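You operate a simulated robot arm through the tools that you are given. There is no shell and no other tool. Be economical: measure what you need, move in short steps, check, and stop when the job is done.

Carry out the task below with a simulated two-armed robot. There is one attempt and no reset: what you move stays moved.

JOB
Take the lid off the red tin and lay it down on the left grid paper. Put the sample cup marked "608" from the left end of the right bench on the top of the middle kiosk and the sample cup that says "317" on top of the blue pad. Open the middle sample drawer. The order is free.

It is judged by the outcome, as a careful person would: the job done as asked, and still so three seconds after it is handed in. It fails if anything else is knocked over, pushed out of place, dropped, spilled or broken. Lids that push on must go on centred and level and be pressed home; caps that screw on are set level and turned clockwise until they are tight.

ROBOT AND FRAMES
Two 7-joint arms with fingered hands on one trunk, on a base that drives. Base frame: it is fixed to the floor where the robot stands at the start and does not move with it; the origin is under the middle of the robot, x ahead of it, y to its left, z up; the surface under the hand at the start is at about z = 811. Lengths are in mm, angles in rad, forces in N, time in s.
The left shoulder is at the start at [60, 126, 1130], the right one opposite. With the tool pointing down near the work surface each hand reaches from about 380 to 720 mm from the robot's upright axis, wherever it stands, measured 20 degrees to its own side. Places, roughly: blue pad [500, -1750, 750]; middle sample drawer [-5600, -4500, 500]; sample cup [500, -1750, 750]; top of the middle kiosk (59x21 cm) [-80, -1300, 1580]. Payload 2.5 kg a hand.
The tool frame of a hand sits at the grasp point between the pads (the TCP): z along the fingers, y along the line on which they close. The tips reach 30 mm beyond it. Largest opening 104 mm; the body of the gripper starts 35 mm behind the TCP. The gripper is a hand of 5 fingers: y runs from the thumb to the fingers, the wrist lies at [-15, -104, -178] in the tool frame, and closing takes about 1.5 s.
Orientation is that of the tool frame in the base frame, as a unit quaternion [x, y, z, w]. With the fingers straight down and the wrist toward the robot, the tool's x, y and z point along [0, 1, 0], [1, 0, 0] and [0, 0, -1] of the base frame.

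CONTROLS
- The arms move only by the tool nudge_tool. It takes "left_commands", "right_commands" or both (then of equal length, played together; a hand with none holds still); each is a list of rows, each a list of 6 numbers: the shift along the tool's x, y, z in mm, then the turn, a rotation vector about the tool's x, y, z in rad. In form: [[dx, dy, dz, ax, ay, az], ...]. A call has 1 to 8 rows; each row is the pose to reach, as a shift and turn from the pose commanded when the call began, along the tool's axes at that moment. "left_claw" and "right_claw" are, for a hand that has rows, the opening, from 0 (shut) to 1 (fully open), set as the call begins (left out, the last holds). Rows are played at 5 a second. More than 50 mm and 0.15 rad between two rows, or a gripper value outside its range, and nothing of the call is played. Where a pose cannot be reached the arm comes as near as it can. A force on the tool above 40 N (or 10 N above the force at the start of the call, whichever is more), or a blocked arm, ends the call early, and 0.2 s more pass. The fingers move at their own pace (about 153 mm/s each) and stop on an object; they squeeze with about 26 N. The grip force told is the motor's: it shows also when the fingers shut on nothing. Time passes only in rows, and 0.2 s behind the last, so rows that repeat a pose let the fingers close. The reply holds the time, the measured pose of the TCP, the force on the tool along the base axes, the opening and the grip force, in the units named above and with some noise, with the torque about the TCP (base axes, N m) and any sound that the robot's microphone picked up.
- Cameras (640 x 400 px; columns grow to the right, rows downward): "scene" is now at [125.4, -0.1, 1330.6]; the picture's right is [-0.02, -1.00, 0.00], its down [-0.63, 0.01, -0.77] and it looks along [0.77, -0.01, -0.63] (base axes); focal length 284 px, centre (320, 200). "left" rides on the left gripper at [-80, -78, -141] in its tool frame; the picture's right is [-0.78, -0.30, 0.56], its down [0.53, -0.78, 0.33] and it looks along [0.33, 0.56, 0.76] (tool axes); focal length 247 px, centre (320, 200). "right" rides on the right gripper at [80, -78, -141] in its tool frame; the picture's right is [-0.78, 0.30, -0.56], its down [-0.54, -0.78, 0.33] and it looks along [-0.33, 0.56, 0.76] (tool axes); focal length 247 px, centre (320, 200). There is no depth. A picture from a camera that has moved, and an enlarged one, comes with that camera's place and axes in the base frame and with its lens.
- capture(camera): a new picture of that camera. No time passes.
- move_column(by): slides the trunk up (or, below 0, down) by that many mm; the arms and the scene camera ride with it, the base frame stays. It gives what a move gives, with no picture.
- roll_base(legs): drives the robot by 1 to 6 legs, each [ahead, left, turn to the left] in mm, mm and rad, along the robot's own axes; the way and the turn of a leg run together, so that a leg with both is an arc; at most 1500 mm and 3.142 rad a leg. The arms and the cameras ride along, it lands a little off, and it stops where it bumps. It gives what a move gives.
- curl_fingers(index, middle, ring, little, thumb_bend, thumb_turn, hand): sets how far each is bent, from 0 (flat) to 100 (curled in); at 30 the hand is open as for a grip, at 70 the pads meet at the TCP. One left out holds its place. A second passes; each finger stops where it meets its share of the squeeze, and holds until it gets a number again. A gripper value or a shape takes the hand back. It gives what a move gives, with no picture; readings hold the bend of each and the force on index, middle, ring, little, thumb and palm. thumb_turn goes from beside the hand (0) to across from the fingers (100), as for a grip.
- grasp_type(shape, hand): the hand has 5 fingers and takes this shape, open, in about a second: jaw (thumb against the fingers, like two jaws); tri (thumb and two fingers); tip (a fingertip pinch); poke (one finger out to press); point (the index stretched); flat (the hand flat); cup (the hand cupped); fist (a fist). The gripper value then closes the fingers along that shape, each until it touches; the sizes above hold for jaw. It gives what a move gives, with no picture.
- head_to(pan, tilt): turns the head with the scene camera to pan (to the left, within 1.501 rad either way) and tilt (down, from -0.506 to 1.204), counted from straight ahead of the robot. It gives what a move gives.
- zoom(camera, box): a new picture of the part [left, top, right, bottom] of that camera's present view, enlarged. No time passes.
- hand_in(): hands the job in; it is judged then, once.

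Work in short steps. Places have to be worked out from the pictures, the camera data and where the tool is seen: move nearer, look again, correct. Check each grasp and each placing, and mend what went wrong. You have 165 turns and 122 pictures in all, those below and enlarged ones among them. Open the grippers and draw the arms clear of the work before you hand the job in, unless the task says otherwise; then end with one line.

The tools are called as name(argument=value, ...) on one line, values as JSON. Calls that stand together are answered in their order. nudge_tool: Moves the arms, as the interface text tells. Its arguments: {"type":"object","properties":{"left_commands":{"type":"array","items":{"type":"array","items":{"type":"number"}}},"left_claw":{"type":"number"},"right_commands":{"type":"array","items":{"type":"array","items":{"type":"number"}}},"right_claw":{"type":"number"}},"required":[]} The other tools are called the same way: move_column (by) slides the trunk up or down; grasp_type (shape, hand) gives the hand a shape; curl_fingers (index, middle, ring, little, thumb_bend, thumb_turn, hand) moves the fingers one by one; roll_base (legs) drives the base; head_to (pan, tilt) turns the head that bears the scene camera; capture (camera) takes a picture; zoom (camera, box) takes an enlarged picture of a part of a camera's view; hand_in () hands the job in.

At the start:

```text
time: 0.0
left_tool_pos: [490.7, 203.1, 1088.9]
left_tool_rot: [0.707, 0.707, 0.001, 0.0]
left_wrist_force: [0.3, 0.0, 0.6]
left_torque: [0.01, 0.01, -0.04]
left_grip_width: 103.6
left_grasp_force: 0.0
left_shape: jaw
left_bend: [30.0, 30.0, 30.0, 30.0, 30.0, 98.0]
left_finger forces: [0.0, 0.0, 0.0, 0.0, 0.1, 0.0]
right_tool_pos: [410.1, -159.8, 1120.1]
right_tool_rot: [0.707, 0.707, 0.0, 0.0]
right_wrist_force: [0.1, 0.2, 0.0]
right_torque: [0.02, -0.02, 0.02]
right_grip_width: 103.7
right_grasp_force: 0.0
right_shape: jaw
right_bend: [30.0, 30.0, 30.0, 30.0, 30.0, 98.0]
right_finger forces: [0.0, 0.0, 0.0, 0.0, 0.1, 0.1]
trunk travel left (down, up): [-525.0, 415.0]
robot x, y, heading: [-0.7, 2.3, 0.0]
head pan, tilt: [-0.016, 0.688]
```

scene: 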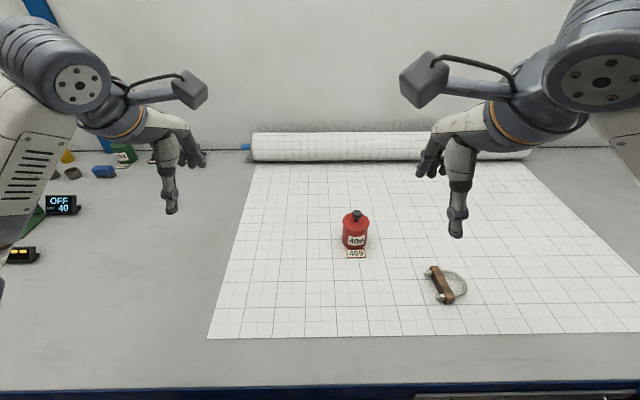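
right: 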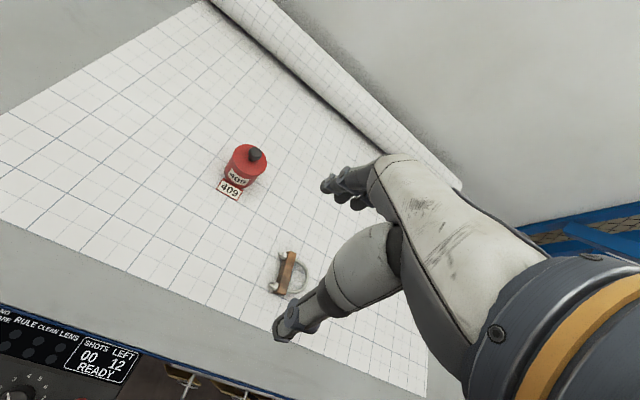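
left: 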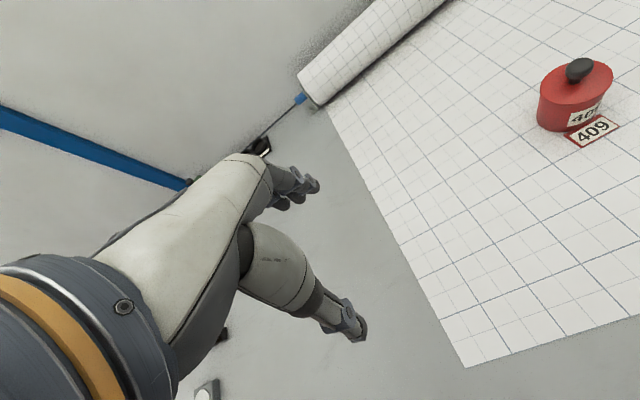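

The red tin is ahead at about [580, -90]. I look around first to find other grid paper, the benches and kiosks.

head_to(pan=1.2, tilt=0.4)

capture(camera="scene")

head_to(pan=-1.2, tilt=0.4)

capture(camera="scene")

```text
time: 1.4
left_tool_pos: [491.3, 205.1, 1088.5]
left_tool_rot: [0.707, 0.707, 0.0, 0.0]
left_wrist_force: [-0.6, 0.5, 0.1]
left_torque: [0.02, 0.0, -0.01]
left_grip_width: 103.6
left_grasp_force: 0.1
left_shape: jaw
left_bend: [30.0, 30.0, 30.0, 30.0, 30.0, 98.0]
left_finger forces: [0.0, 0.0, 0.0, 0.0, 0.0, 0.0]
right_tool_pos: [409.5, -159.1, 1120.3]
right_tool_rot: [0.707, 0.707, 0.0, -0.001]
right_wrist_force: [0.1, 0.4, 0.6]
right_torque: [0.0, 0.02, -0.01]
right_grip_width: 103.6
right_grasp_force: 0.1
right_shape: jaw
right_bend: [30.0, 30.0, 30.0, 30.0, 30.0, 98.0]
right_finger forces: [0.0, 0.0, 0.0, 0.1, 0.0, 0.0]
trunk travel left (down, up): [-525.0, 415.0]
robot x, y, heading: [-2.5, 1.7, 0.003]
head pan, tilt: [1.201, 0.4]
```

```text
118 pictures are left
camera scene: at [73.6, 87.6, 1356.4], right [0.93, -0.36, 0.0], down [-0.14, -0.36, -0.92], along [0.33, 0.86, -0.39], focal length 284 px, centre (320, 200)
```

scene: 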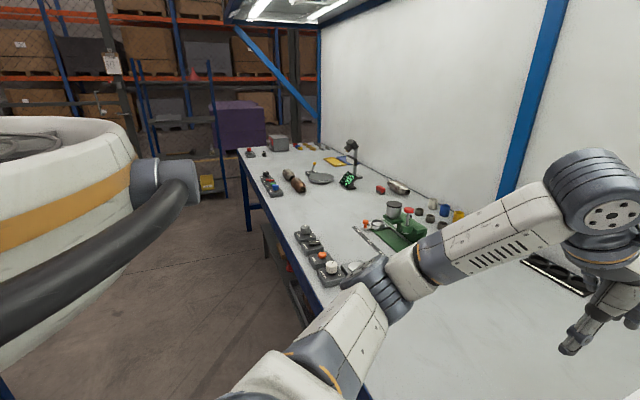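

```text
time: 3.6
left_tool_pos: [491.4, 203.6, 1088.5]
left_tool_rot: [0.708, 0.707, 0.0, 0.0]
left_wrist_force: [-0.4, 0.0, 0.4]
left_torque: [0.01, -0.03, 0.02]
left_grip_width: 103.8
left_grasp_force: 0.0
left_shape: jaw
left_bend: [30.0, 30.0, 30.0, 30.0, 30.0, 98.0]
left_finger forces: [0.0, 0.1, 0.1, 0.0, 0.0, 0.0]
right_tool_pos: [409.7, -159.4, 1120.9]
right_tool_rot: [0.707, 0.707, 0.0, 0.0]
right_wrist_force: [-0.3, 0.1, 0.2]
right_torque: [0.0, -0.01, 0.05]
right_grip_width: 103.4
right_grasp_force: 0.0
right_shape: jaw
right_bend: [30.0, 30.0, 30.0, 30.0, 30.0, 98.0]
right_finger forces: [0.0, 0.1, 0.0, 0.1, 0.0, 0.0]
trunk travel left (down, up): [-525.0, 415.0]
robot x, y, heading: [0.8, 1.4, -0.0]
head pan, tilt: [-1.201, 0.4]
```

```text
117 pictures are left
camera scene: at [73.5, -85.0, 1356.4], right [-0.93, -0.36, 0.0], down [-0.14, 0.36, -0.92], along [0.33, -0.86, -0.39], focal length 284 px, centre (320, 200)
```

scene: 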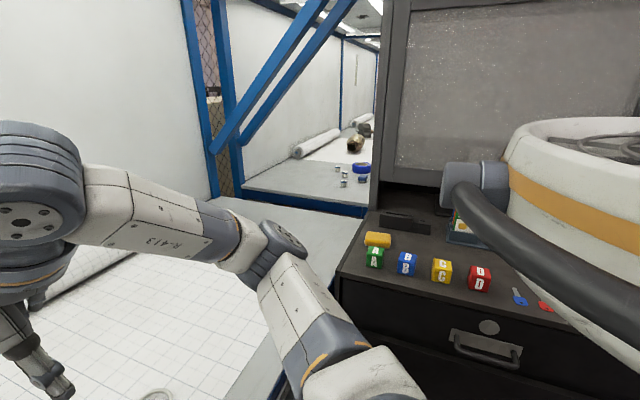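

The right bench has another paper roll, so the paper ahead looks like the left one. I return the head and zoom on the tin.

head_to(pan=-0.15, tilt=0.75)

zoom(camera="scene", box=[240, 130, 400, 230])

zoom(camera="right", box=[180, 120, 300, 220])

```text
time: 4.9
left_tool_pos: [490.8, 202.9, 1089.2]
left_tool_rot: [0.707, 0.707, 0.0, 0.0]
left_wrist_force: [-0.4, -0.5, -0.1]
left_torque: [-0.05, 0.0, 0.04]
left_grip_width: 103.7
left_grasp_force: 0.1
left_shape: jaw
left_bend: [30.0, 30.0, 30.0, 30.0, 30.0, 98.0]
left_finger forces: [0.0, 0.0, 0.0, 0.0, 0.1, 0.0]
right_tool_pos: [410.5, -159.9, 1120.4]
right_tool_rot: [0.707, 0.707, -0.001, 0.0]
right_wrist_force: [0.7, 0.8, 0.0]
right_torque: [-0.05, 0.03, 0.0]
right_grip_width: 103.5
right_grasp_force: 0.1
right_shape: jaw
right_bend: [30.0, 30.0, 30.0, 30.0, 30.0, 98.0]
right_finger forces: [0.0, 0.0, 0.1, 0.0, 0.0, 0.1]
trunk travel left (down, up): [-525.0, 415.0]
robot x, y, heading: [-1.8, -4.9, -0.002]
head pan, tilt: [-0.15, 0.75]
```

```text
4.00 times, centred on (320, 180) of scene
camera zoom: at [121.9, -11.2, 1325.3], right [-0.15, -0.99, 0.0], down [-0.67, 0.1, -0.73], along [0.72, -0.11, -0.68], focal length 1135 px, centre (320, 280)
```

zoom: 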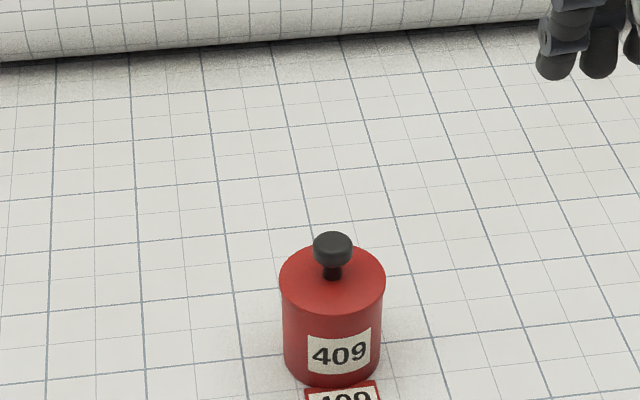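

```text
4.00 times, centred on (240, 170) of right
camera zoom: at [333.0, -79.3, 1261.8], right [0.3, -0.78, 0.56], down [-0.78, -0.54, -0.33], along [0.56, -0.33, -0.76], focal length 988 px, centre (640, 320)
```

zoom: 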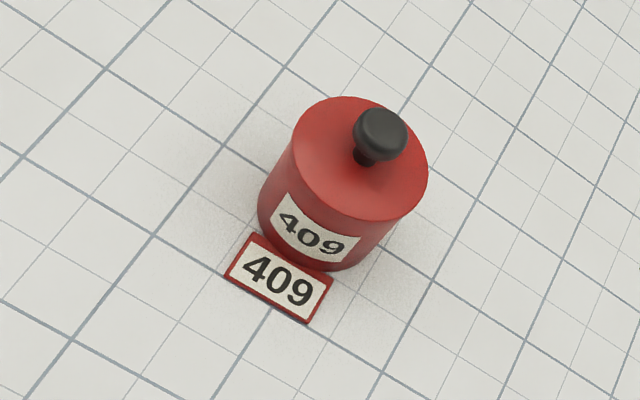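

The lid carries a mushroom knob about 23 mm wide at about [603, -90, 893]; the lid top is near z 873. I bring the right hand over it.

nudge_tool(right_commands=[[15, 40, 20, 0, 0, 0], [30, 80, 40, 0, 0, 0], [45, 120, 60, 0, 0, 0], [60, 160, 80, 0, 0, 0], [70, 191, 110, 0, 0, 0], [70, 191, 130, 0, 0, 0], [70, 191, 150, 0, 0, 0]], right_claw=0.8)

zoom(camera="scene", box=[220, 80, 420, 280])

capture(camera="right")

```text
time: 6.5
left_tool_pos: [491.9, 203.2, 1087.5]
left_tool_rot: [0.707, 0.707, 0.0, 0.0]
left_wrist_force: [0.3, 0.1, -0.7]
left_torque: [-0.02, 0.01, 0.01]
left_grip_width: 103.6
left_grasp_force: 0.1
left_shape: jaw
left_bend: [30.0, 30.0, 30.0, 30.0, 30.0, 98.0]
left_finger forces: [0.0, 0.1, 0.1, 0.1, 0.0, 0.0]
right_tool_pos: [602.1, -89.8, 971.1]
right_tool_rot: [0.707, 0.707, 0.0, 0.0]
right_wrist_force: [0.4, 0.0, -0.7]
right_torque: [-0.03, 0.02, 0.02]
right_grip_width: 83.2
right_grasp_force: 0.0
right_shape: jaw
right_bend: [27.0, 34.0, 32.0, 33.0, 49.0, 99.0]
right_finger forces: [0.0, 0.0, 0.1, 0.1, 0.0, 0.0]
trunk travel left (down, up): [-525.0, 415.0]
robot x, y, heading: [-0.6, 3.3, -0.001]
head pan, tilt: [-0.15, 0.75]
```

```text
2.00 times, centred on (320, 180) of scene
camera zoom: at [122.0, -11.1, 1325.3], right [-0.15, -0.99, 0.0], down [-0.67, 0.1, -0.73], along [0.72, -0.11, -0.68], focal length 568 px, centre (320, 240)
```

zoom: 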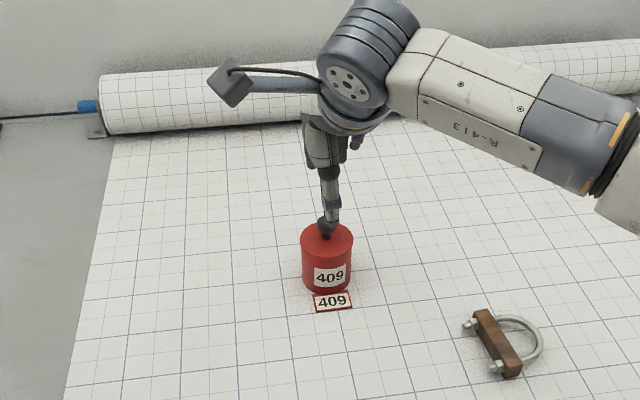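

```text
113 pictures are left
camera right: at [525.3, -9.4, 1113.0], right [0.3, -0.78, 0.56], down [-0.78, -0.54, -0.33], along [0.56, -0.33, -0.76], focal length 247 px, centre (320, 200)
```

right: 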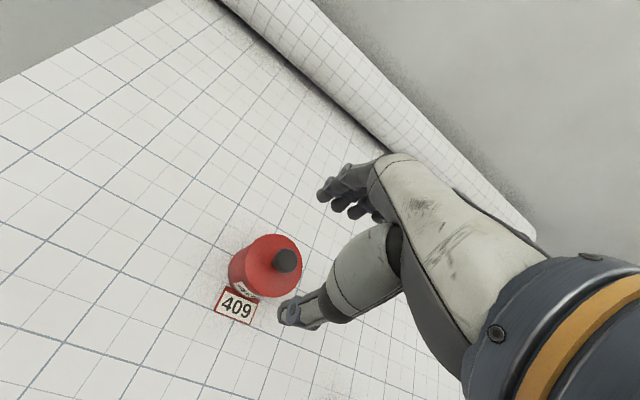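

The knob checks out at about [603, -93, 895]. I descend to TCP z of about 908, with tips just above the lid.

nudge_tool(right_commands=[[-3, 1, 30, 0, 0, 0], [-3, 1, 55, 0, 0, 0], [-3, 1, 62, 0, 0, 0]])

capture(camera="right")

zoom(camera="scene", box=[260, 130, 380, 230])

```text
time: 7.3
left_tool_pos: [490.8, 204.0, 1088.6]
left_tool_rot: [0.707, 0.707, 0.0, -0.001]
left_wrist_force: [0.0, -0.5, 0.1]
left_torque: [-0.01, 0.0, 0.03]
left_grip_width: 103.5
left_grasp_force: 0.1
left_shape: jaw
left_bend: [30.0, 30.0, 30.0, 30.0, 30.0, 98.0]
left_finger forces: [0.1, 0.0, 0.0, 0.0, 0.0, 0.1]
right_tool_pos: [603.2, -92.8, 908.4]
right_tool_rot: [0.707, 0.707, 0.0, 0.0]
right_wrist_force: [0.5, -0.7, -0.7]
right_torque: [0.03, 0.01, -0.02]
right_grip_width: 83.6
right_grasp_force: 0.1
right_shape: jaw
right_bend: [27.0, 34.0, 32.0, 33.0, 49.0, 99.0]
right_finger forces: [0.0, 0.0, 0.0, 0.0, 0.1, 0.0]
trunk travel left (down, up): [-525.0, 415.0]
robot x, y, heading: [0.5, 0.9, -0.005]
head pan, tilt: [-0.15, 0.75]
```

```text
112 pictures are left
camera right: at [526.0, -12.9, 1050.2], right [0.3, -0.78, 0.56], down [-0.78, -0.53, -0.33], along [0.56, -0.33, -0.76], focal length 247 px, centre (320, 200)
```

right: 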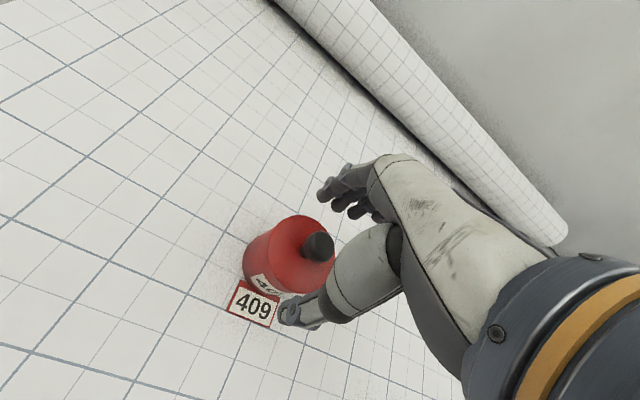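

```text
4.00 times, centred on (320, 180) of scene
camera zoom: at [121.9, -11.1, 1325.3], right [-0.15, -0.99, 0.0], down [-0.67, 0.1, -0.73], along [0.72, -0.11, -0.68], focal length 1135 px, centre (320, 280)
```

zoom: 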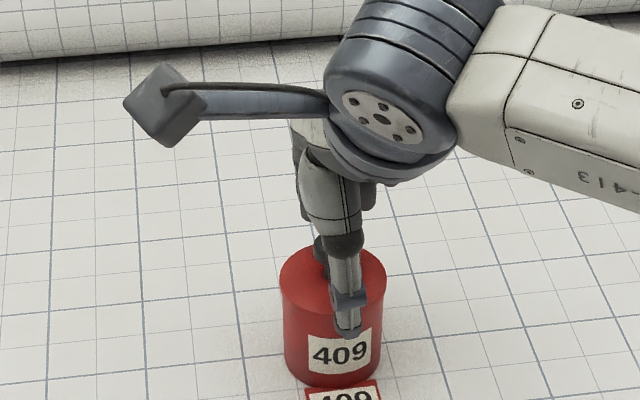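

Thumb and fingers straddle the knob with the tips just clear of the lid. I close.

nudge_tool(right_commands=[[-3, 0, 0, 0, 0, 0], [-3, 0, 0, 0, 0, 0], [-3, 0, 0, 0, 0, 0], [-3, 0, 0, 0, 0, 0], [-3, 0, 0, 0, 0, 0], [-3, 0, 0, 0, 0, 0], [-3, 0, 0, 0, 0, 0]], right_claw=0)

capture(camera="right")

```text
time: 8.9
left_tool_pos: [490.8, 204.6, 1087.9]
left_tool_rot: [0.707, 0.707, 0.001, 0.0]
left_wrist_force: [-0.2, 0.7, -0.1]
left_torque: [-0.01, 0.03, 0.0]
left_grip_width: 103.6
left_grasp_force: 0.0
left_shape: jaw
left_bend: [30.0, 30.0, 30.0, 30.0, 30.0, 98.0]
left_finger forces: [0.1, 0.1, 0.0, 0.0, 0.0, 0.0]
right_tool_pos: [601.2, -94.5, 909.6]
right_tool_rot: [0.707, 0.708, 0.0, 0.0]
right_wrist_force: [1.0, 1.9, 4.7]
right_torque: [0.1, -0.08, 0.05]
right_grip_width: 41.3
right_grasp_force: 26.1
right_shape: jaw
right_bend: [74.0, 50.0, 55.0, 52.0, 72.0, 100.0]
right_finger forces: [13.5, 7.3, 0.0, 0.1, 20.1, 0.0]
trunk travel left (down, up): [-525.0, 415.0]
robot x, y, heading: [-1.1, -1.0, -0.003]
head pan, tilt: [-0.15, 0.75]
```

```text
110 pictures are left
camera right: at [525.0, -15.4, 1051.2], right [0.3, -0.78, 0.56], down [-0.78, -0.54, -0.33], along [0.56, -0.33, -0.76], focal length 247 px, centre (320, 200)
```

right: 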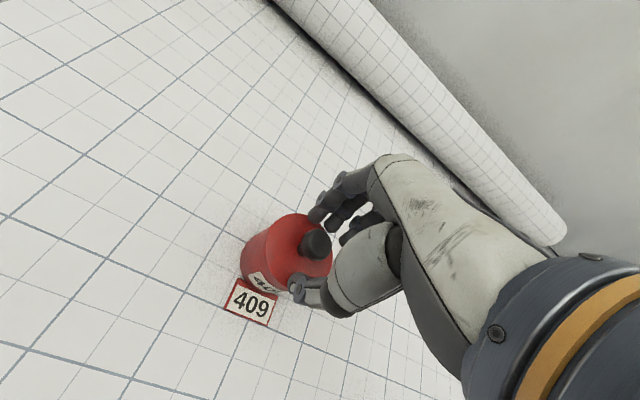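

zoom(camera="right", box=[230, 170, 390, 330])

zoom(camera="scene", box=[280, 150, 360, 230])

```text
2.50 times, centred on (310, 250) of right
camera zoom: at [525.0, -15.4, 1051.2], right [0.3, -0.78, 0.56], down [-0.78, -0.54, -0.33], along [0.56, -0.33, -0.76], focal length 617 px, centre (345, 75)
```

zoom: 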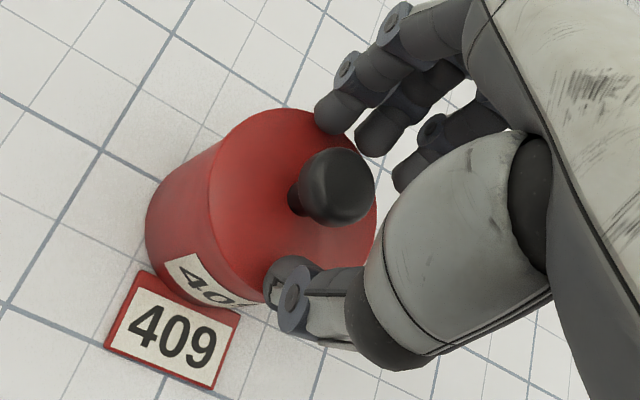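

```text
5.00 times, centred on (320, 190) of scene
camera zoom: at [121.5, -10.8, 1325.4], right [-0.15, -0.99, 0.0], down [-0.67, 0.1, -0.73], along [0.72, -0.11, -0.68], focal length 1419 px, centre (320, 250)
```

zoom: 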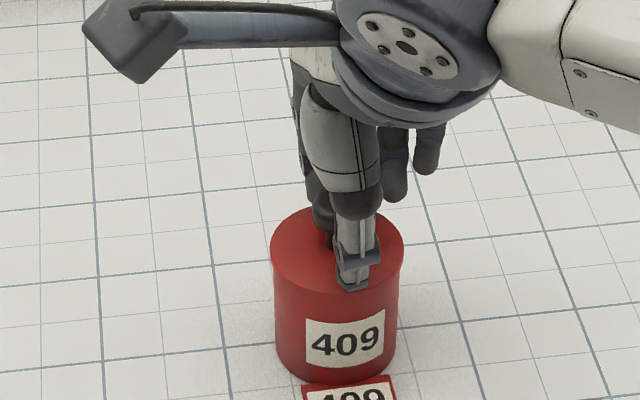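

Forces show a clamp though the picture is ambiguous. I try a small lift of 8 mm and look.

nudge_tool(right_commands=[[0, 0, -3, 0, 0, 0], [0, 0, -6, 0, 0, 0], [0, 0, -10, 0, 0, 0]])

zoom(camera="right", box=[230, 170, 390, 330])

zoom(camera="scene", box=[280, 150, 360, 230])

```text
time: 9.7
left_tool_pos: [490.3, 203.2, 1088.6]
left_tool_rot: [0.707, 0.707, 0.0, 0.0]
left_wrist_force: [-0.5, -0.1, 0.9]
left_torque: [-0.01, -0.01, 0.0]
left_grip_width: 103.6
left_grasp_force: 0.1
left_shape: jaw
left_bend: [30.0, 30.0, 30.0, 30.0, 30.0, 98.0]
left_finger forces: [0.0, 0.1, 0.1, 0.0, 0.0, 0.1]
right_tool_pos: [600.9, -94.9, 918.5]
right_tool_rot: [0.707, 0.707, -0.001, -0.001]
right_wrist_force: [-0.3, -0.3, -0.2]
right_torque: [-0.01, -0.02, -0.02]
right_grip_width: 40.7
right_grasp_force: 25.9
right_shape: jaw
right_bend: [74.0, 50.0, 55.0, 52.0, 72.0, 100.0]
right_finger forces: [12.9, 7.1, 0.0, 0.0, 20.1, 0.0]
trunk travel left (down, up): [-525.0, 415.0]
robot x, y, heading: [-1.0, 3.2, 0.008]
head pan, tilt: [-0.15, 0.75]
heard: snap
```

```text
2.50 times, centred on (310, 250) of right
camera zoom: at [524.2, -15.0, 1060.1], right [0.3, -0.78, 0.56], down [-0.78, -0.53, -0.33], along [0.55, -0.33, -0.76], focal length 617 px, centre (345, 75)
```

zoom: 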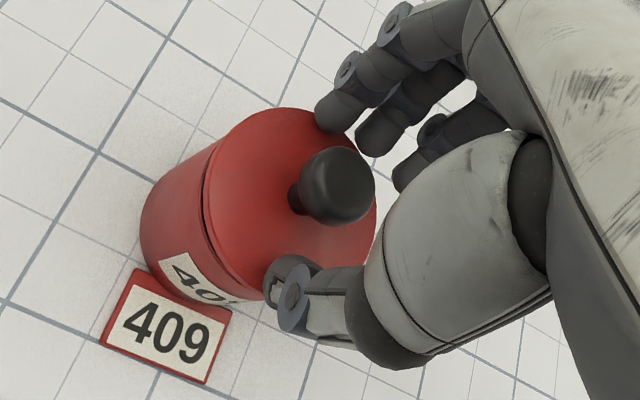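

```text
5.00 times, centred on (320, 190) of scene
camera zoom: at [121.9, -11.1, 1325.3], right [-0.15, -0.99, 0.0], down [-0.67, 0.1, -0.73], along [0.72, -0.11, -0.68], focal length 1419 px, centre (320, 250)
```

zoom: 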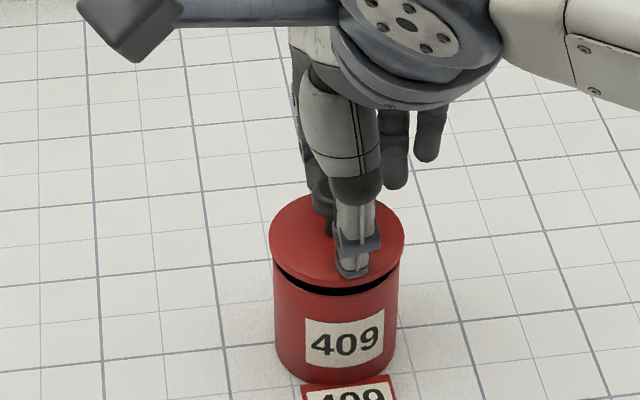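

The lid snapped off and hangs in the hand. I raise it straight up, and carry it left over bare paper at about [565, 45].

nudge_tool(right_commands=[[0, 0, -20, 0, 0, 0], [0, 0, -45, 0, 0, 0], [20, -5, -60, 0, 0, 0], [50, -15, -60, 0, 0, 0], [85, -25, -60, 0, 0, 0], [120, -35, -60, 0, 0, 0], [140, -35, -40, 0, 0, 0], [140, -35, -20, 0, 0, 0]])

capture(camera="scene")

capture(camera="right")

```text
time: 11.5
left_tool_pos: [490.8, 204.3, 1088.8]
left_tool_rot: [0.707, 0.707, 0.0, 0.0]
left_wrist_force: [-0.3, 1.4, 0.5]
left_torque: [-0.03, 0.01, 0.03]
left_grip_width: 103.7
left_grasp_force: 0.2
left_shape: jaw
left_bend: [30.0, 30.0, 30.0, 30.0, 30.0, 98.0]
left_finger forces: [0.1, 0.0, 0.1, 0.0, 0.0, 0.1]
right_tool_pos: [567.5, 45.5, 939.8]
right_tool_rot: [0.707, 0.707, 0.0, 0.0]
right_wrist_force: [-0.1, 0.4, -0.2]
right_torque: [-0.01, 0.01, 0.0]
right_grip_width: 40.6
right_grasp_force: 26.5
right_shape: jaw
right_bend: [74.0, 50.0, 55.0, 52.0, 72.0, 100.0]
right_finger forces: [12.7, 7.2, 0.0, 0.1, 19.8, 0.0]
trunk travel left (down, up): [-525.0, 415.0]
robot x, y, heading: [4.6, 1.9, -0.002]
head pan, tilt: [-0.15, 0.75]
```

```text
105 pictures are left
camera scene: at [122.0, -11.2, 1325.3], right [-0.15, -0.99, 0.0], down [-0.67, 0.1, -0.73], along [0.72, -0.11, -0.68], focal length 284 px, centre (320, 200)
```

scene: 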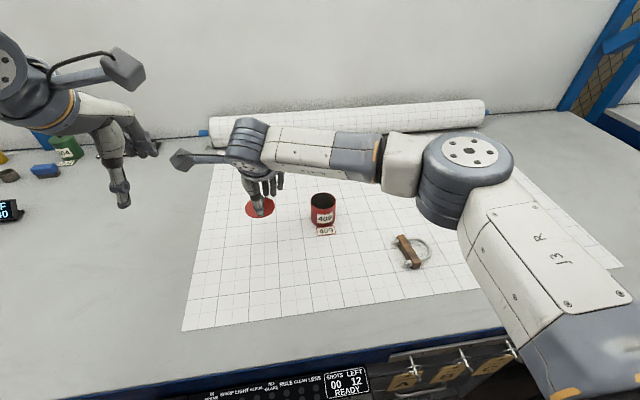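

```text
104 pictures are left
camera right: at [490.8, 126.1, 1081.4], right [0.3, -0.78, 0.56], down [-0.78, -0.53, -0.33], along [0.56, -0.33, -0.76], focal length 247 px, centre (320, 200)
```

right: 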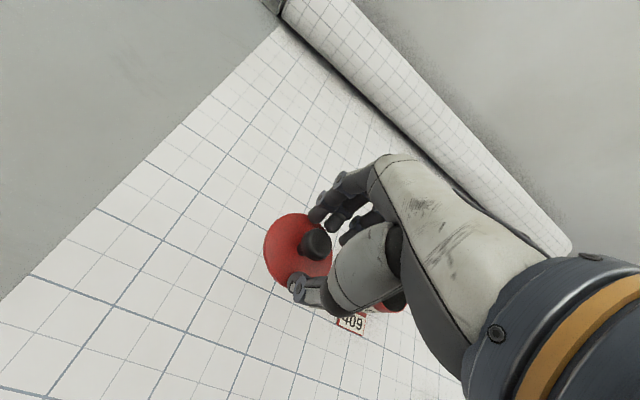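

The lid is held level over clear paper. I lower it to TCP z 870 then in small steps to contact.

nudge_tool(right_commands=[[0, 0, 30, 0, 0, 0], [0, 0, 60, 0, 0, 0], [0, 0, 72, 0, 0, 0], [0, 0, 76, 0, 0, 0], [0, 0, 80, 0, 0, 0], [0, 0, 84, 0, 0, 0]])

zoom(camera="scene", box=[210, 170, 310, 250])

```text
time: 12.9
left_tool_pos: [491.0, 202.8, 1089.1]
left_tool_rot: [0.707, 0.707, 0.0, 0.001]
left_wrist_force: [0.4, 0.2, -0.4]
left_torque: [-0.01, -0.02, 0.01]
left_grip_width: 103.5
left_grasp_force: 0.1
left_shape: jaw
left_bend: [30.0, 30.0, 30.0, 30.0, 30.0, 98.0]
left_finger forces: [0.1, 0.0, 0.0, 0.1, 0.0, 0.0]
right_tool_pos: [567.7, 45.4, 855.5]
right_tool_rot: [0.707, 0.707, 0.0, 0.0]
right_wrist_force: [-0.5, -1.1, -0.5]
right_torque: [0.0, 0.0, 0.03]
right_grip_width: 40.6
right_grasp_force: 26.0
right_shape: jaw
right_bend: [74.0, 50.0, 55.0, 52.0, 72.0, 100.0]
right_finger forces: [12.6, 7.3, 0.1, 0.1, 19.7, 0.1]
trunk travel left (down, up): [-525.0, 415.0]
robot x, y, heading: [0.3, -2.7, -0.001]
head pan, tilt: [-0.15, 0.75]
```

```text
5.00 times, centred on (260, 210) of scene
camera zoom: at [122.0, -11.1, 1325.3], right [-0.15, -0.99, 0.0], down [-0.67, 0.1, -0.73], along [0.72, -0.11, -0.68], focal length 1419 px, centre (620, 150)
```

zoom: 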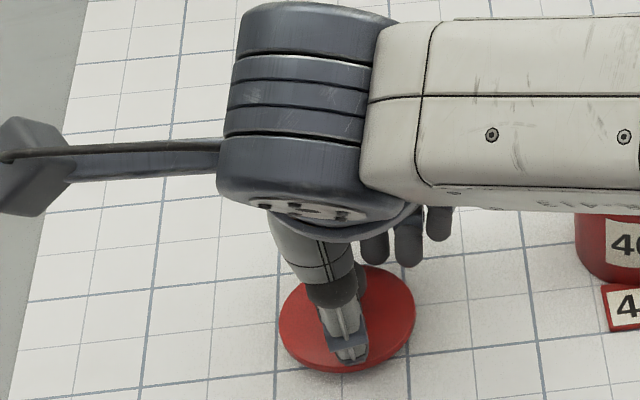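

Nearly down with no contact yet; I go on in 2 mm steps.

nudge_tool(right_commands=[[0, 0, 2, 0, 0, 0], [0, 0, 4, 0, 0, 0], [0, 0, 6, 0, 0, 0], [0, 0, 7, 0, 0, 0]])

```text
time: 13.9
left_tool_pos: [489.7, 203.3, 1090.1]
left_tool_rot: [0.707, 0.707, 0.001, 0.002]
left_wrist_force: [0.0, -0.1, -0.6]
left_torque: [0.02, 0.0, -0.02]
left_grip_width: 103.3
left_grasp_force: 0.2
left_shape: jaw
left_bend: [30.0, 30.0, 30.0, 30.0, 30.0, 98.0]
left_finger forces: [0.1, 0.0, 0.0, 0.0, 0.0, 0.0]
right_tool_pos: [566.3, 45.1, 850.0]
right_tool_rot: [0.707, 0.707, 0.003, 0.002]
right_wrist_force: [-1.6, -1.4, 13.6]
right_torque: [-0.02, 0.15, -0.03]
right_grip_width: 40.6
right_grasp_force: 25.6
right_shape: jaw
right_bend: [74.0, 50.0, 55.0, 52.0, 72.0, 100.0]
right_finger forces: [12.8, 7.8, 0.0, 0.1, 21.8, 0.0]
trunk travel left (down, up): [-525.0, 415.0]
robot x, y, heading: [0.4, 3.1, -0.002]
head pan, tilt: [-0.15, 0.75]
```

Contact at 850 mm. I ease up 1 mm and open.

nudge_tool(right_commands=[[0, 0, -1, 0, 0, 0], [0, 0, -1, 0, 0, 0], [0, 0, -1, 0, 0, 0], [0, 0, -1, 0, 0, 0], [0, 0, -1, 0, 0, 0]], right_claw=0.8)

nudge_tool(right_commands=[[0, 0, -20, 0, 0, 0], [0, 0, -60, 0, 0, 0], [0, 0, -100, 0, 0, 0], [0, 0, -150, 0, 0, 0], [-40, -30, -180, 0, 0, 0], [-90, -60, -200, 0, 0, 0], [-130, -100, -220, 0, 0, 0], [-170, -140, -230, 0, 0, 0]])

capture(camera="scene")

```text
time: 15.1
left_tool_pos: [491.5, 204.1, 1087.7]
left_tool_rot: [0.707, 0.707, 0.0, -0.001]
left_wrist_force: [1.3, -0.6, -0.1]
left_torque: [0.01, 0.01, -0.01]
left_grip_width: 103.8
left_grasp_force: 0.1
left_shape: jaw
left_bend: [30.0, 30.0, 30.0, 30.0, 30.0, 98.0]
left_finger forces: [0.0, 0.1, 0.0, 0.0, 0.0, 0.0]
right_tool_pos: [566.3, 45.0, 847.9]
right_tool_rot: [0.707, 0.707, 0.0, 0.0]
right_wrist_force: [-0.4, -0.2, -0.3]
right_torque: [0.02, -0.03, 0.02]
right_grip_width: 83.0
right_grasp_force: 0.1
right_shape: jaw
right_bend: [27.0, 34.0, 32.0, 33.0, 50.0, 99.0]
right_finger forces: [0.0, 0.0, 0.0, 0.0, 0.0, 0.1]
trunk travel left (down, up): [-525.0, 415.0]
robot x, y, heading: [3.5, -2.3, 0.005]
head pan, tilt: [-0.15, 0.75]
```

```text
refused: row 5 steps farther than a row can; nothing moved
```

```text
102 pictures are left
camera scene: at [122.0, -11.1, 1325.3], right [-0.15, -0.99, 0.0], down [-0.67, 0.1, -0.73], along [0.72, -0.11, -0.68], focal length 284 px, centre (320, 200)
```

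scene: 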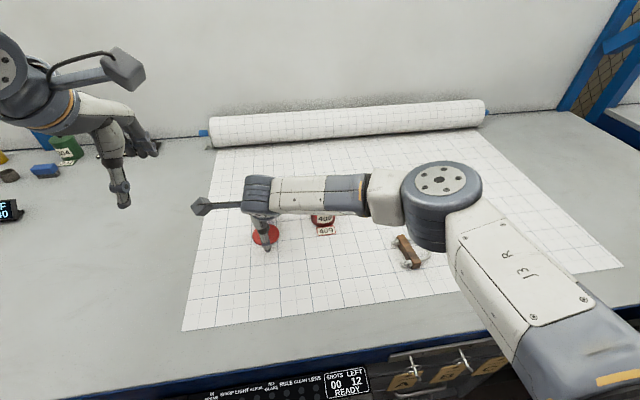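

The lid is released. I rise straight up and then withdraw.

nudge_tool(right_commands=[[0, 0, -20, 0, 0, 0], [0, 0, -60, 0, 0, 0], [0, 0, -100, 0, 0, 0], [0, 0, -145, 0, 0, 0], [0, 0, -190, 0, 0, 0], [-30, -20, -220, 0, 0, 0], [-60, -50, -240, 0, 0, 0], [-90, -80, -250, 0, 0, 0]], right_claw=1)

nudge_tool(right_commands=[[-30, -20, -5, 0, 0, 0], [-60, -40, -10, 0, 0, 0], [-95, -60, -15, 0, 0, 0], [-120, -80, -20, 0, 0, 0]])

capture(camera="scene")

```text
time: 16.9
left_tool_pos: [490.1, 202.4, 1089.1]
left_tool_rot: [0.707, 0.707, 0.0, 0.001]
left_wrist_force: [-0.4, -0.6, -0.6]
left_torque: [0.0, 0.0, 0.0]
left_grip_width: 103.8
left_grasp_force: 0.2
left_shape: jaw
left_bend: [30.0, 30.0, 30.0, 30.0, 30.0, 98.0]
left_finger forces: [0.0, 0.0, 0.0, 0.1, 0.0, 0.1]
right_tool_pos: [486.2, -48.8, 1096.2]
right_tool_rot: [0.707, 0.707, -0.001, 0.0]
right_wrist_force: [-0.7, -0.5, 0.7]
right_torque: [-0.02, -0.02, 0.0]
right_grip_width: 103.8
right_grasp_force: 0.1
right_shape: jaw
right_bend: [30.0, 30.0, 30.0, 30.0, 30.0, 98.0]
right_finger forces: [0.0, 0.0, 0.0, 0.0, 0.1, 0.1]
trunk travel left (down, up): [-525.0, 415.0]
robot x, y, heading: [0.4, -0.4, -0.002]
head pan, tilt: [-0.15, 0.75]
```

```text
time: 17.9
left_tool_pos: [491.2, 203.9, 1088.4]
left_tool_rot: [0.707, 0.707, 0.001, 0.0]
left_wrist_force: [-0.7, 0.0, 0.7]
left_torque: [0.01, -0.04, 0.0]
left_grip_width: 103.5
left_grasp_force: 0.0
left_shape: jaw
left_bend: [30.0, 30.0, 30.0, 30.0, 30.0, 98.0]
left_finger forces: [0.0, 0.0, 0.0, 0.0, 0.0, 0.0]
right_tool_pos: [406.9, -166.6, 1117.3]
right_tool_rot: [0.706, 0.708, 0.001, 0.0]
right_wrist_force: [-1.0, -0.1, -0.3]
right_torque: [0.01, -0.03, 0.0]
right_grip_width: 103.8
right_grasp_force: 0.0
right_shape: jaw
right_bend: [30.0, 30.0, 30.0, 30.0, 30.0, 98.0]
right_finger forces: [0.1, 0.0, 0.0, 0.0, 0.0, 0.0]
trunk travel left (down, up): [-525.0, 415.0]
robot x, y, heading: [-1.8, 0.3, 0.001]
head pan, tilt: [-0.15, 0.75]
```

```text
101 pictures are left
camera scene: at [121.7, -11.4, 1325.3], right [-0.15, -0.99, 0.0], down [-0.67, 0.1, -0.73], along [0.72, -0.11, -0.68], focal length 284 px, centre (320, 200)
```

scene: 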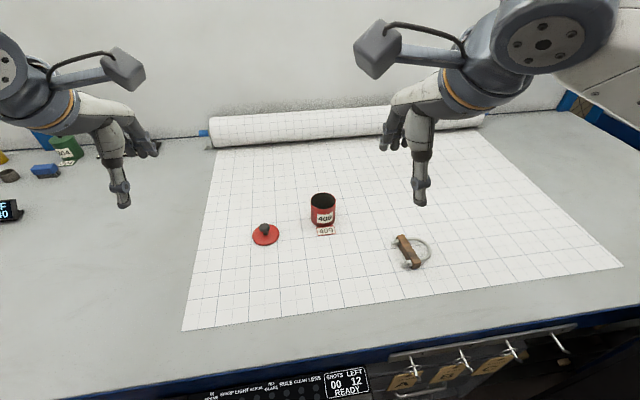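

The lid lies on the left paper. Next I look right and backward for driving space.

head_to(pan=-1.5, tilt=0.3)

capture(camera="scene")

head_to(pan=1.5, tilt=0.3)

capture(camera="scene")

```text
time: 19.4
left_tool_pos: [490.7, 203.0, 1088.8]
left_tool_rot: [0.707, 0.707, 0.0, 0.001]
left_wrist_force: [-0.1, -0.1, 0.7]
left_torque: [-0.01, -0.02, 0.01]
left_grip_width: 103.6
left_grasp_force: 0.2
left_shape: jaw
left_bend: [30.0, 30.0, 30.0, 30.0, 30.0, 98.0]
left_finger forces: [0.0, 0.1, 0.0, 0.1, 0.0, 0.1]
right_tool_pos: [408.6, -166.1, 1119.9]
right_tool_rot: [0.707, 0.707, 0.0, 0.0]
right_wrist_force: [1.2, 0.4, 0.1]
right_torque: [-0.02, -0.02, 0.01]
right_grip_width: 103.8
right_grasp_force: 0.0
right_shape: jaw
right_bend: [30.0, 30.0, 30.0, 30.0, 30.0, 98.0]
right_finger forces: [0.0, 0.1, 0.0, 0.1, 0.0, 0.0]
trunk travel left (down, up): [-525.0, 415.0]
robot x, y, heading: [-2.3, 1.4, 0.003]
head pan, tilt: [-1.499, 0.3]
```

```text
100 pictures are left
camera scene: at [46.7, -91.8, 1365.6], right [-1.0, -0.07, 0.0], down [-0.02, 0.3, -0.96], along [0.07, -0.95, -0.3], focal length 284 px, centre (320, 200)
```

scene: 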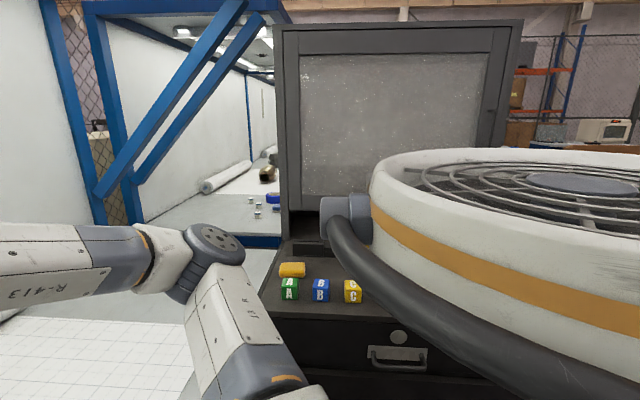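

```text
time: 22.0
left_tool_pos: [490.7, 204.3, 1088.6]
left_tool_rot: [0.707, 0.707, 0.0, 0.0]
left_wrist_force: [-0.1, 0.6, -0.7]
left_torque: [0.0, 0.01, -0.01]
left_grip_width: 103.5
left_grasp_force: 0.1
left_shape: jaw
left_bend: [30.0, 30.0, 30.0, 30.0, 30.0, 98.0]
left_finger forces: [0.0, 0.0, 0.0, 0.0, 0.0, 0.0]
right_tool_pos: [408.6, -166.1, 1118.7]
right_tool_rot: [0.707, 0.707, 0.0, -0.001]
right_wrist_force: [-0.1, -0.1, 0.4]
right_torque: [-0.03, 0.0, 0.0]
right_grip_width: 103.9
right_grasp_force: 0.1
right_shape: jaw
right_bend: [30.0, 30.0, 30.0, 30.0, 30.0, 98.0]
right_finger forces: [0.0, 0.0, 0.0, 0.0, 0.0, 0.0]
trunk travel left (down, up): [-525.0, 415.0]
robot x, y, heading: [1.1, 1.6, -0.001]
head pan, tilt: [1.499, 0.3]
```

```text
99 pictures are left
camera scene: at [46.7, 94.4, 1365.7], right [1.0, -0.07, 0.0], down [-0.02, -0.29, -0.96], along [0.07, 0.95, -0.3], focal length 284 px, centre (320, 200)
```

scene: 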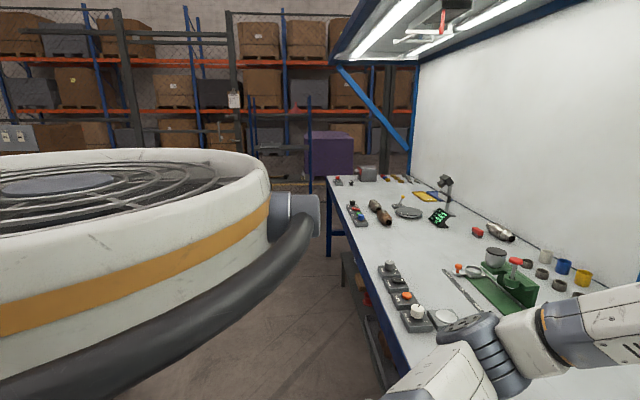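

The dark unit to the right appears to be one kiosk (about 600 wide, x -385…215). I back off the bench and look from there.

roll_base(legs=[[-800, 0, 0]])

head_to(pan=-1.2, tilt=0.15)

capture(camera="scene")

```text
time: 26.3
left_tool_pos: [-304.0, 202.2, 1088.9]
left_tool_rot: [0.713, 0.701, 0.001, 0.001]
left_wrist_force: [0.3, 0.8, 0.1]
left_torque: [0.04, -0.01, 0.0]
left_grip_width: 103.5
left_grasp_force: 0.0
left_shape: jaw
left_bend: [30.0, 30.0, 30.0, 30.0, 30.0, 98.0]
left_finger forces: [0.0, 0.1, 0.1, 0.0, 0.1, 0.1]
right_tool_pos: [-393.3, -167.0, 1118.8]
right_tool_rot: [0.713, 0.701, 0.0, 0.0]
right_wrist_force: [0.5, 0.3, 0.3]
right_torque: [0.0, 0.0, 0.02]
right_grip_width: 103.6
right_grasp_force: 0.0
right_shape: jaw
right_bend: [30.0, 30.0, 30.0, 30.0, 30.0, 98.0]
right_finger forces: [0.0, 0.0, 0.1, 0.0, 0.0, 0.1]
trunk travel left (down, up): [-525.0, 415.0]
robot x, y, heading: [-796.4, 5.9, -0.018]
head pan, tilt: [1.499, 0.3]
```

```text
time: 28.7
left_tool_pos: [-304.4, 202.4, 1086.8]
left_tool_rot: [0.713, 0.701, 0.0, -0.001]
left_wrist_force: [0.2, -1.5, 1.0]
left_torque: [-0.05, -0.01, 0.01]
left_grip_width: 103.3
left_grasp_force: 0.1
left_shape: jaw
left_bend: [30.0, 30.0, 30.0, 30.0, 30.0, 98.0]
left_finger forces: [0.0, 0.0, 0.0, 0.0, 0.0, 0.0]
right_tool_pos: [-393.5, -167.1, 1118.8]
right_tool_rot: [0.713, 0.701, 0.0, -0.001]
right_wrist_force: [0.9, 0.4, 0.3]
right_torque: [-0.02, 0.01, -0.03]
right_grip_width: 104.2
right_grasp_force: 0.1
right_shape: jaw
right_bend: [30.0, 30.0, 30.0, 30.0, 30.0, 98.0]
right_finger forces: [0.0, 0.0, 0.0, 0.0, 0.0, 0.0]
trunk travel left (down, up): [-525.0, 415.0]
robot x, y, heading: [-794.8, 9.4, -0.017]
head pan, tilt: [-1.201, 0.15]
```

```text
98 pictures are left
camera scene: at [-726.4, -79.3, 1379.7], right [-0.94, -0.35, 0.0], down [-0.05, 0.14, -0.99], along [0.34, -0.93, -0.15], focal length 284 px, centre (320, 200)
```

scene: 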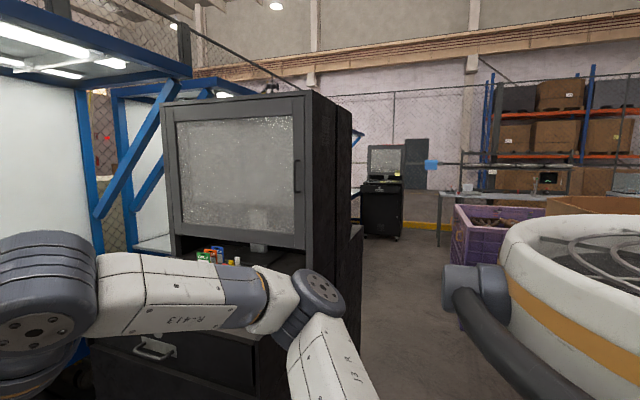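

A second kiosk seems to stand back-to-back behind the first (center about y -1360), with a third far away; so the second is likely the middle one. I turn right, drive down the aisle, and look.

roll_base(legs=[[0, 0, -1.553], [0, -250, 0], [1000, 0, 0]])

head_to(pan=0.5, tilt=0.25)

capture(camera="scene")

```text
time: 38.9
left_tool_pos: [-802.5, -1440.4, 1098.1]
left_tool_rot: [1.0, 0.011, -0.008, 0.014]
left_wrist_force: [-0.9, -0.8, -0.9]
left_torque: [0.0, 0.01, 0.02]
left_grip_width: 103.6
left_grasp_force: 0.0
left_shape: jaw
left_bend: [30.0, 30.0, 30.0, 30.0, 30.0, 98.0]
left_finger forces: [0.0, 0.0, 0.0, 0.0, 0.0, 0.0]
right_tool_pos: [-1175.8, -1362.2, 1140.3]
right_tool_rot: [1.0, 0.006, -0.008, 0.023]
right_wrist_force: [-0.6, -0.1, 0.3]
right_torque: [0.03, 0.0, 0.02]
right_grip_width: 103.9
right_grasp_force: 0.1
right_shape: jaw
right_bend: [30.0, 30.0, 30.0, 30.0, 30.0, 98.0]
right_finger forces: [0.1, 0.0, 0.0, 0.1, 0.0, 0.1]
trunk travel left (down, up): [-525.0, 415.0]
robot x, y, heading: [-1029.4, -974.6, -1.552]
head pan, tilt: [-1.201, 0.15]
```

```text
time: 40.7
left_tool_pos: [-804.2, -1442.2, 1096.5]
left_tool_rot: [1.0, 0.01, -0.009, 0.012]
left_wrist_force: [0.3, -1.1, -0.2]
left_torque: [0.0, 0.01, -0.03]
left_grip_width: 103.8
left_grasp_force: 0.0
left_shape: jaw
left_bend: [30.0, 30.0, 30.0, 30.0, 30.0, 98.0]
left_finger forces: [0.1, 0.1, 0.0, 0.0, 0.1, 0.0]
right_tool_pos: [-1178.7, -1366.1, 1142.0]
right_tool_rot: [1.0, 0.005, -0.007, 0.028]
right_wrist_force: [0.8, -0.6, 0.0]
right_torque: [-0.02, 0.0, 0.04]
right_grip_width: 104.0
right_grasp_force: 0.0
right_shape: jaw
right_bend: [30.0, 30.0, 30.0, 30.0, 30.0, 98.0]
right_finger forces: [0.1, 0.1, 0.1, 0.0, 0.0, 0.0]
trunk travel left (down, up): [-525.0, 415.0]
robot x, y, heading: [-1030.2, -974.9, -1.554]
head pan, tilt: [0.499, 0.25]
```

```text
97 pictures are left
camera scene: at [-964.2, -1068.4, 1372.4], right [-0.87, -0.49, 0.03], down [-0.14, 0.19, -0.97], along [0.47, -0.85, -0.23], focal length 284 px, centre (320, 200)
```

scene: 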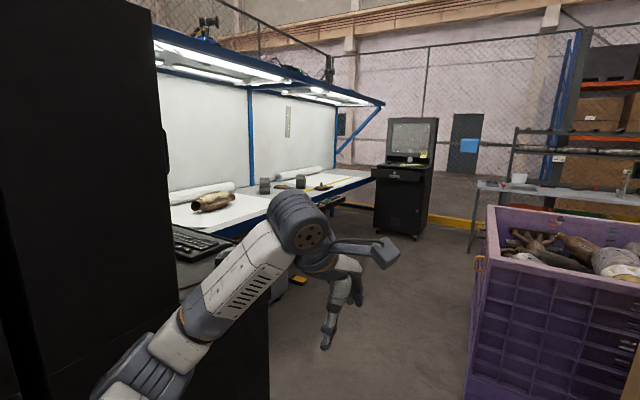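

The middle kiosk has a keyboard shelf reaching to about y -1765. I turn to face +x here and strafe right toward the bench station.

roll_base(legs=[[0, -60, 0], [0, 0, 1.553], [0, -950, 0]])

head_to(pan=-0.5, tilt=0.35)

capture(camera="scene")

head_to(pan=0.3, tilt=0.15)

capture(camera="scene")

```text
time: 50.0
left_tool_pos: [-606.5, -1734.0, 1087.1]
left_tool_rot: [0.707, 0.707, 0.0, 0.0]
left_wrist_force: [-1.2, -0.4, -0.4]
left_torque: [-0.02, -0.03, 0.0]
left_grip_width: 103.8
left_grasp_force: 0.0
left_shape: jaw
left_bend: [30.0, 30.0, 30.0, 30.0, 30.0, 97.0]
left_finger forces: [0.1, 0.0, 0.0, 0.1, 0.0, 0.0]
right_tool_pos: [-688.7, -2106.3, 1124.3]
right_tool_rot: [0.709, 0.706, 0.007, 0.005]
right_wrist_force: [0.5, 0.5, 0.0]
right_torque: [-0.02, 0.0, -0.01]
right_grip_width: 104.0
right_grasp_force: 0.0
right_shape: jaw
right_bend: [30.0, 30.0, 30.0, 30.0, 30.0, 98.0]
right_finger forces: [0.0, 0.1, 0.1, 0.0, 0.0, 0.1]
trunk travel left (down, up): [-525.0, 415.0]
robot x, y, heading: [-1095.7, -1939.4, -0.001]
head pan, tilt: [0.499, 0.25]
```

```text
time: 51.3
left_tool_pos: [-608.0, -1732.7, 1087.7]
left_tool_rot: [0.707, 0.708, 0.0, 0.0]
left_wrist_force: [0.7, 0.3, -0.5]
left_torque: [0.04, 0.03, 0.02]
left_grip_width: 104.1
left_grasp_force: 0.1
left_shape: jaw
left_bend: [30.0, 30.0, 30.0, 30.0, 30.0, 97.0]
left_finger forces: [0.1, 0.0, 0.0, 0.0, 0.1, 0.0]
right_tool_pos: [-689.2, -2106.1, 1124.6]
right_tool_rot: [0.708, 0.706, 0.007, 0.005]
right_wrist_force: [-0.1, 0.2, -0.3]
right_torque: [0.02, 0.02, -0.03]
right_grip_width: 104.2
right_grasp_force: 0.0
right_shape: jaw
right_bend: [30.0, 30.0, 30.0, 30.0, 30.0, 98.0]
right_finger forces: [0.0, 0.1, 0.1, 0.0, 0.0, 0.1]
trunk travel left (down, up): [-525.0, 415.0]
robot x, y, heading: [-1097.1, -1936.5, -0.001]
head pan, tilt: [-0.499, 0.351]
```

```text
96 pictures are left
camera scene: at [-975.5, -1981.0, 1361.0], right [-0.48, -0.88, 0.0], down [-0.3, 0.16, -0.94], along [0.83, -0.45, -0.34], focal length 284 px, centre (320, 200)
```

scene: 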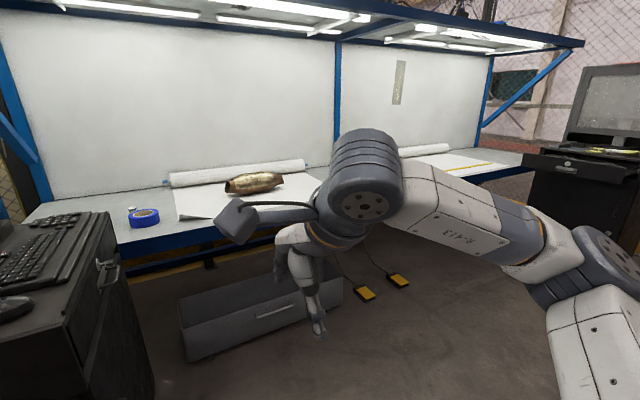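

```text
time: 52.4
left_tool_pos: [-608.0, -1734.0, 1087.6]
left_tool_rot: [0.706, 0.708, 0.0, 0.0]
left_wrist_force: [-0.2, 0.1, -0.5]
left_torque: [-0.01, 0.0, 0.0]
left_grip_width: 103.9
left_grasp_force: 0.1
left_shape: jaw
left_bend: [30.0, 30.0, 30.0, 30.0, 30.0, 97.0]
left_finger forces: [0.0, 0.1, 0.0, 0.0, 0.0, 0.0]
right_tool_pos: [-688.4, -2104.9, 1124.8]
right_tool_rot: [0.708, 0.706, 0.006, 0.005]
right_wrist_force: [-1.1, 0.3, -0.1]
right_torque: [0.04, -0.04, 0.02]
right_grip_width: 104.0
right_grasp_force: 0.0
right_shape: jaw
right_bend: [30.0, 30.0, 30.0, 30.0, 30.0, 98.0]
right_finger forces: [0.0, 0.1, 0.0, 0.0, 0.0, 0.0]
trunk travel left (down, up): [-525.0, 415.0]
robot x, y, heading: [-1096.6, -1938.2, 0.002]
head pan, tilt: [0.3, 0.15]
```

```text
95 pictures are left
camera scene: at [-968.9, -1909.1, 1379.6], right [0.3, -0.95, 0.0], down [-0.14, -0.04, -0.99], along [0.94, 0.29, -0.15], focal length 284 px, centre (320, 200)
```

scene: 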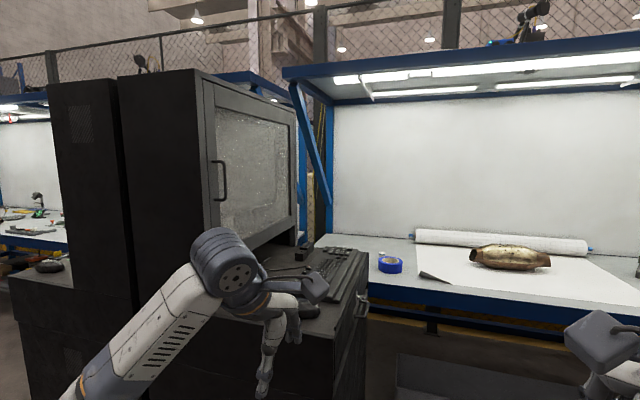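

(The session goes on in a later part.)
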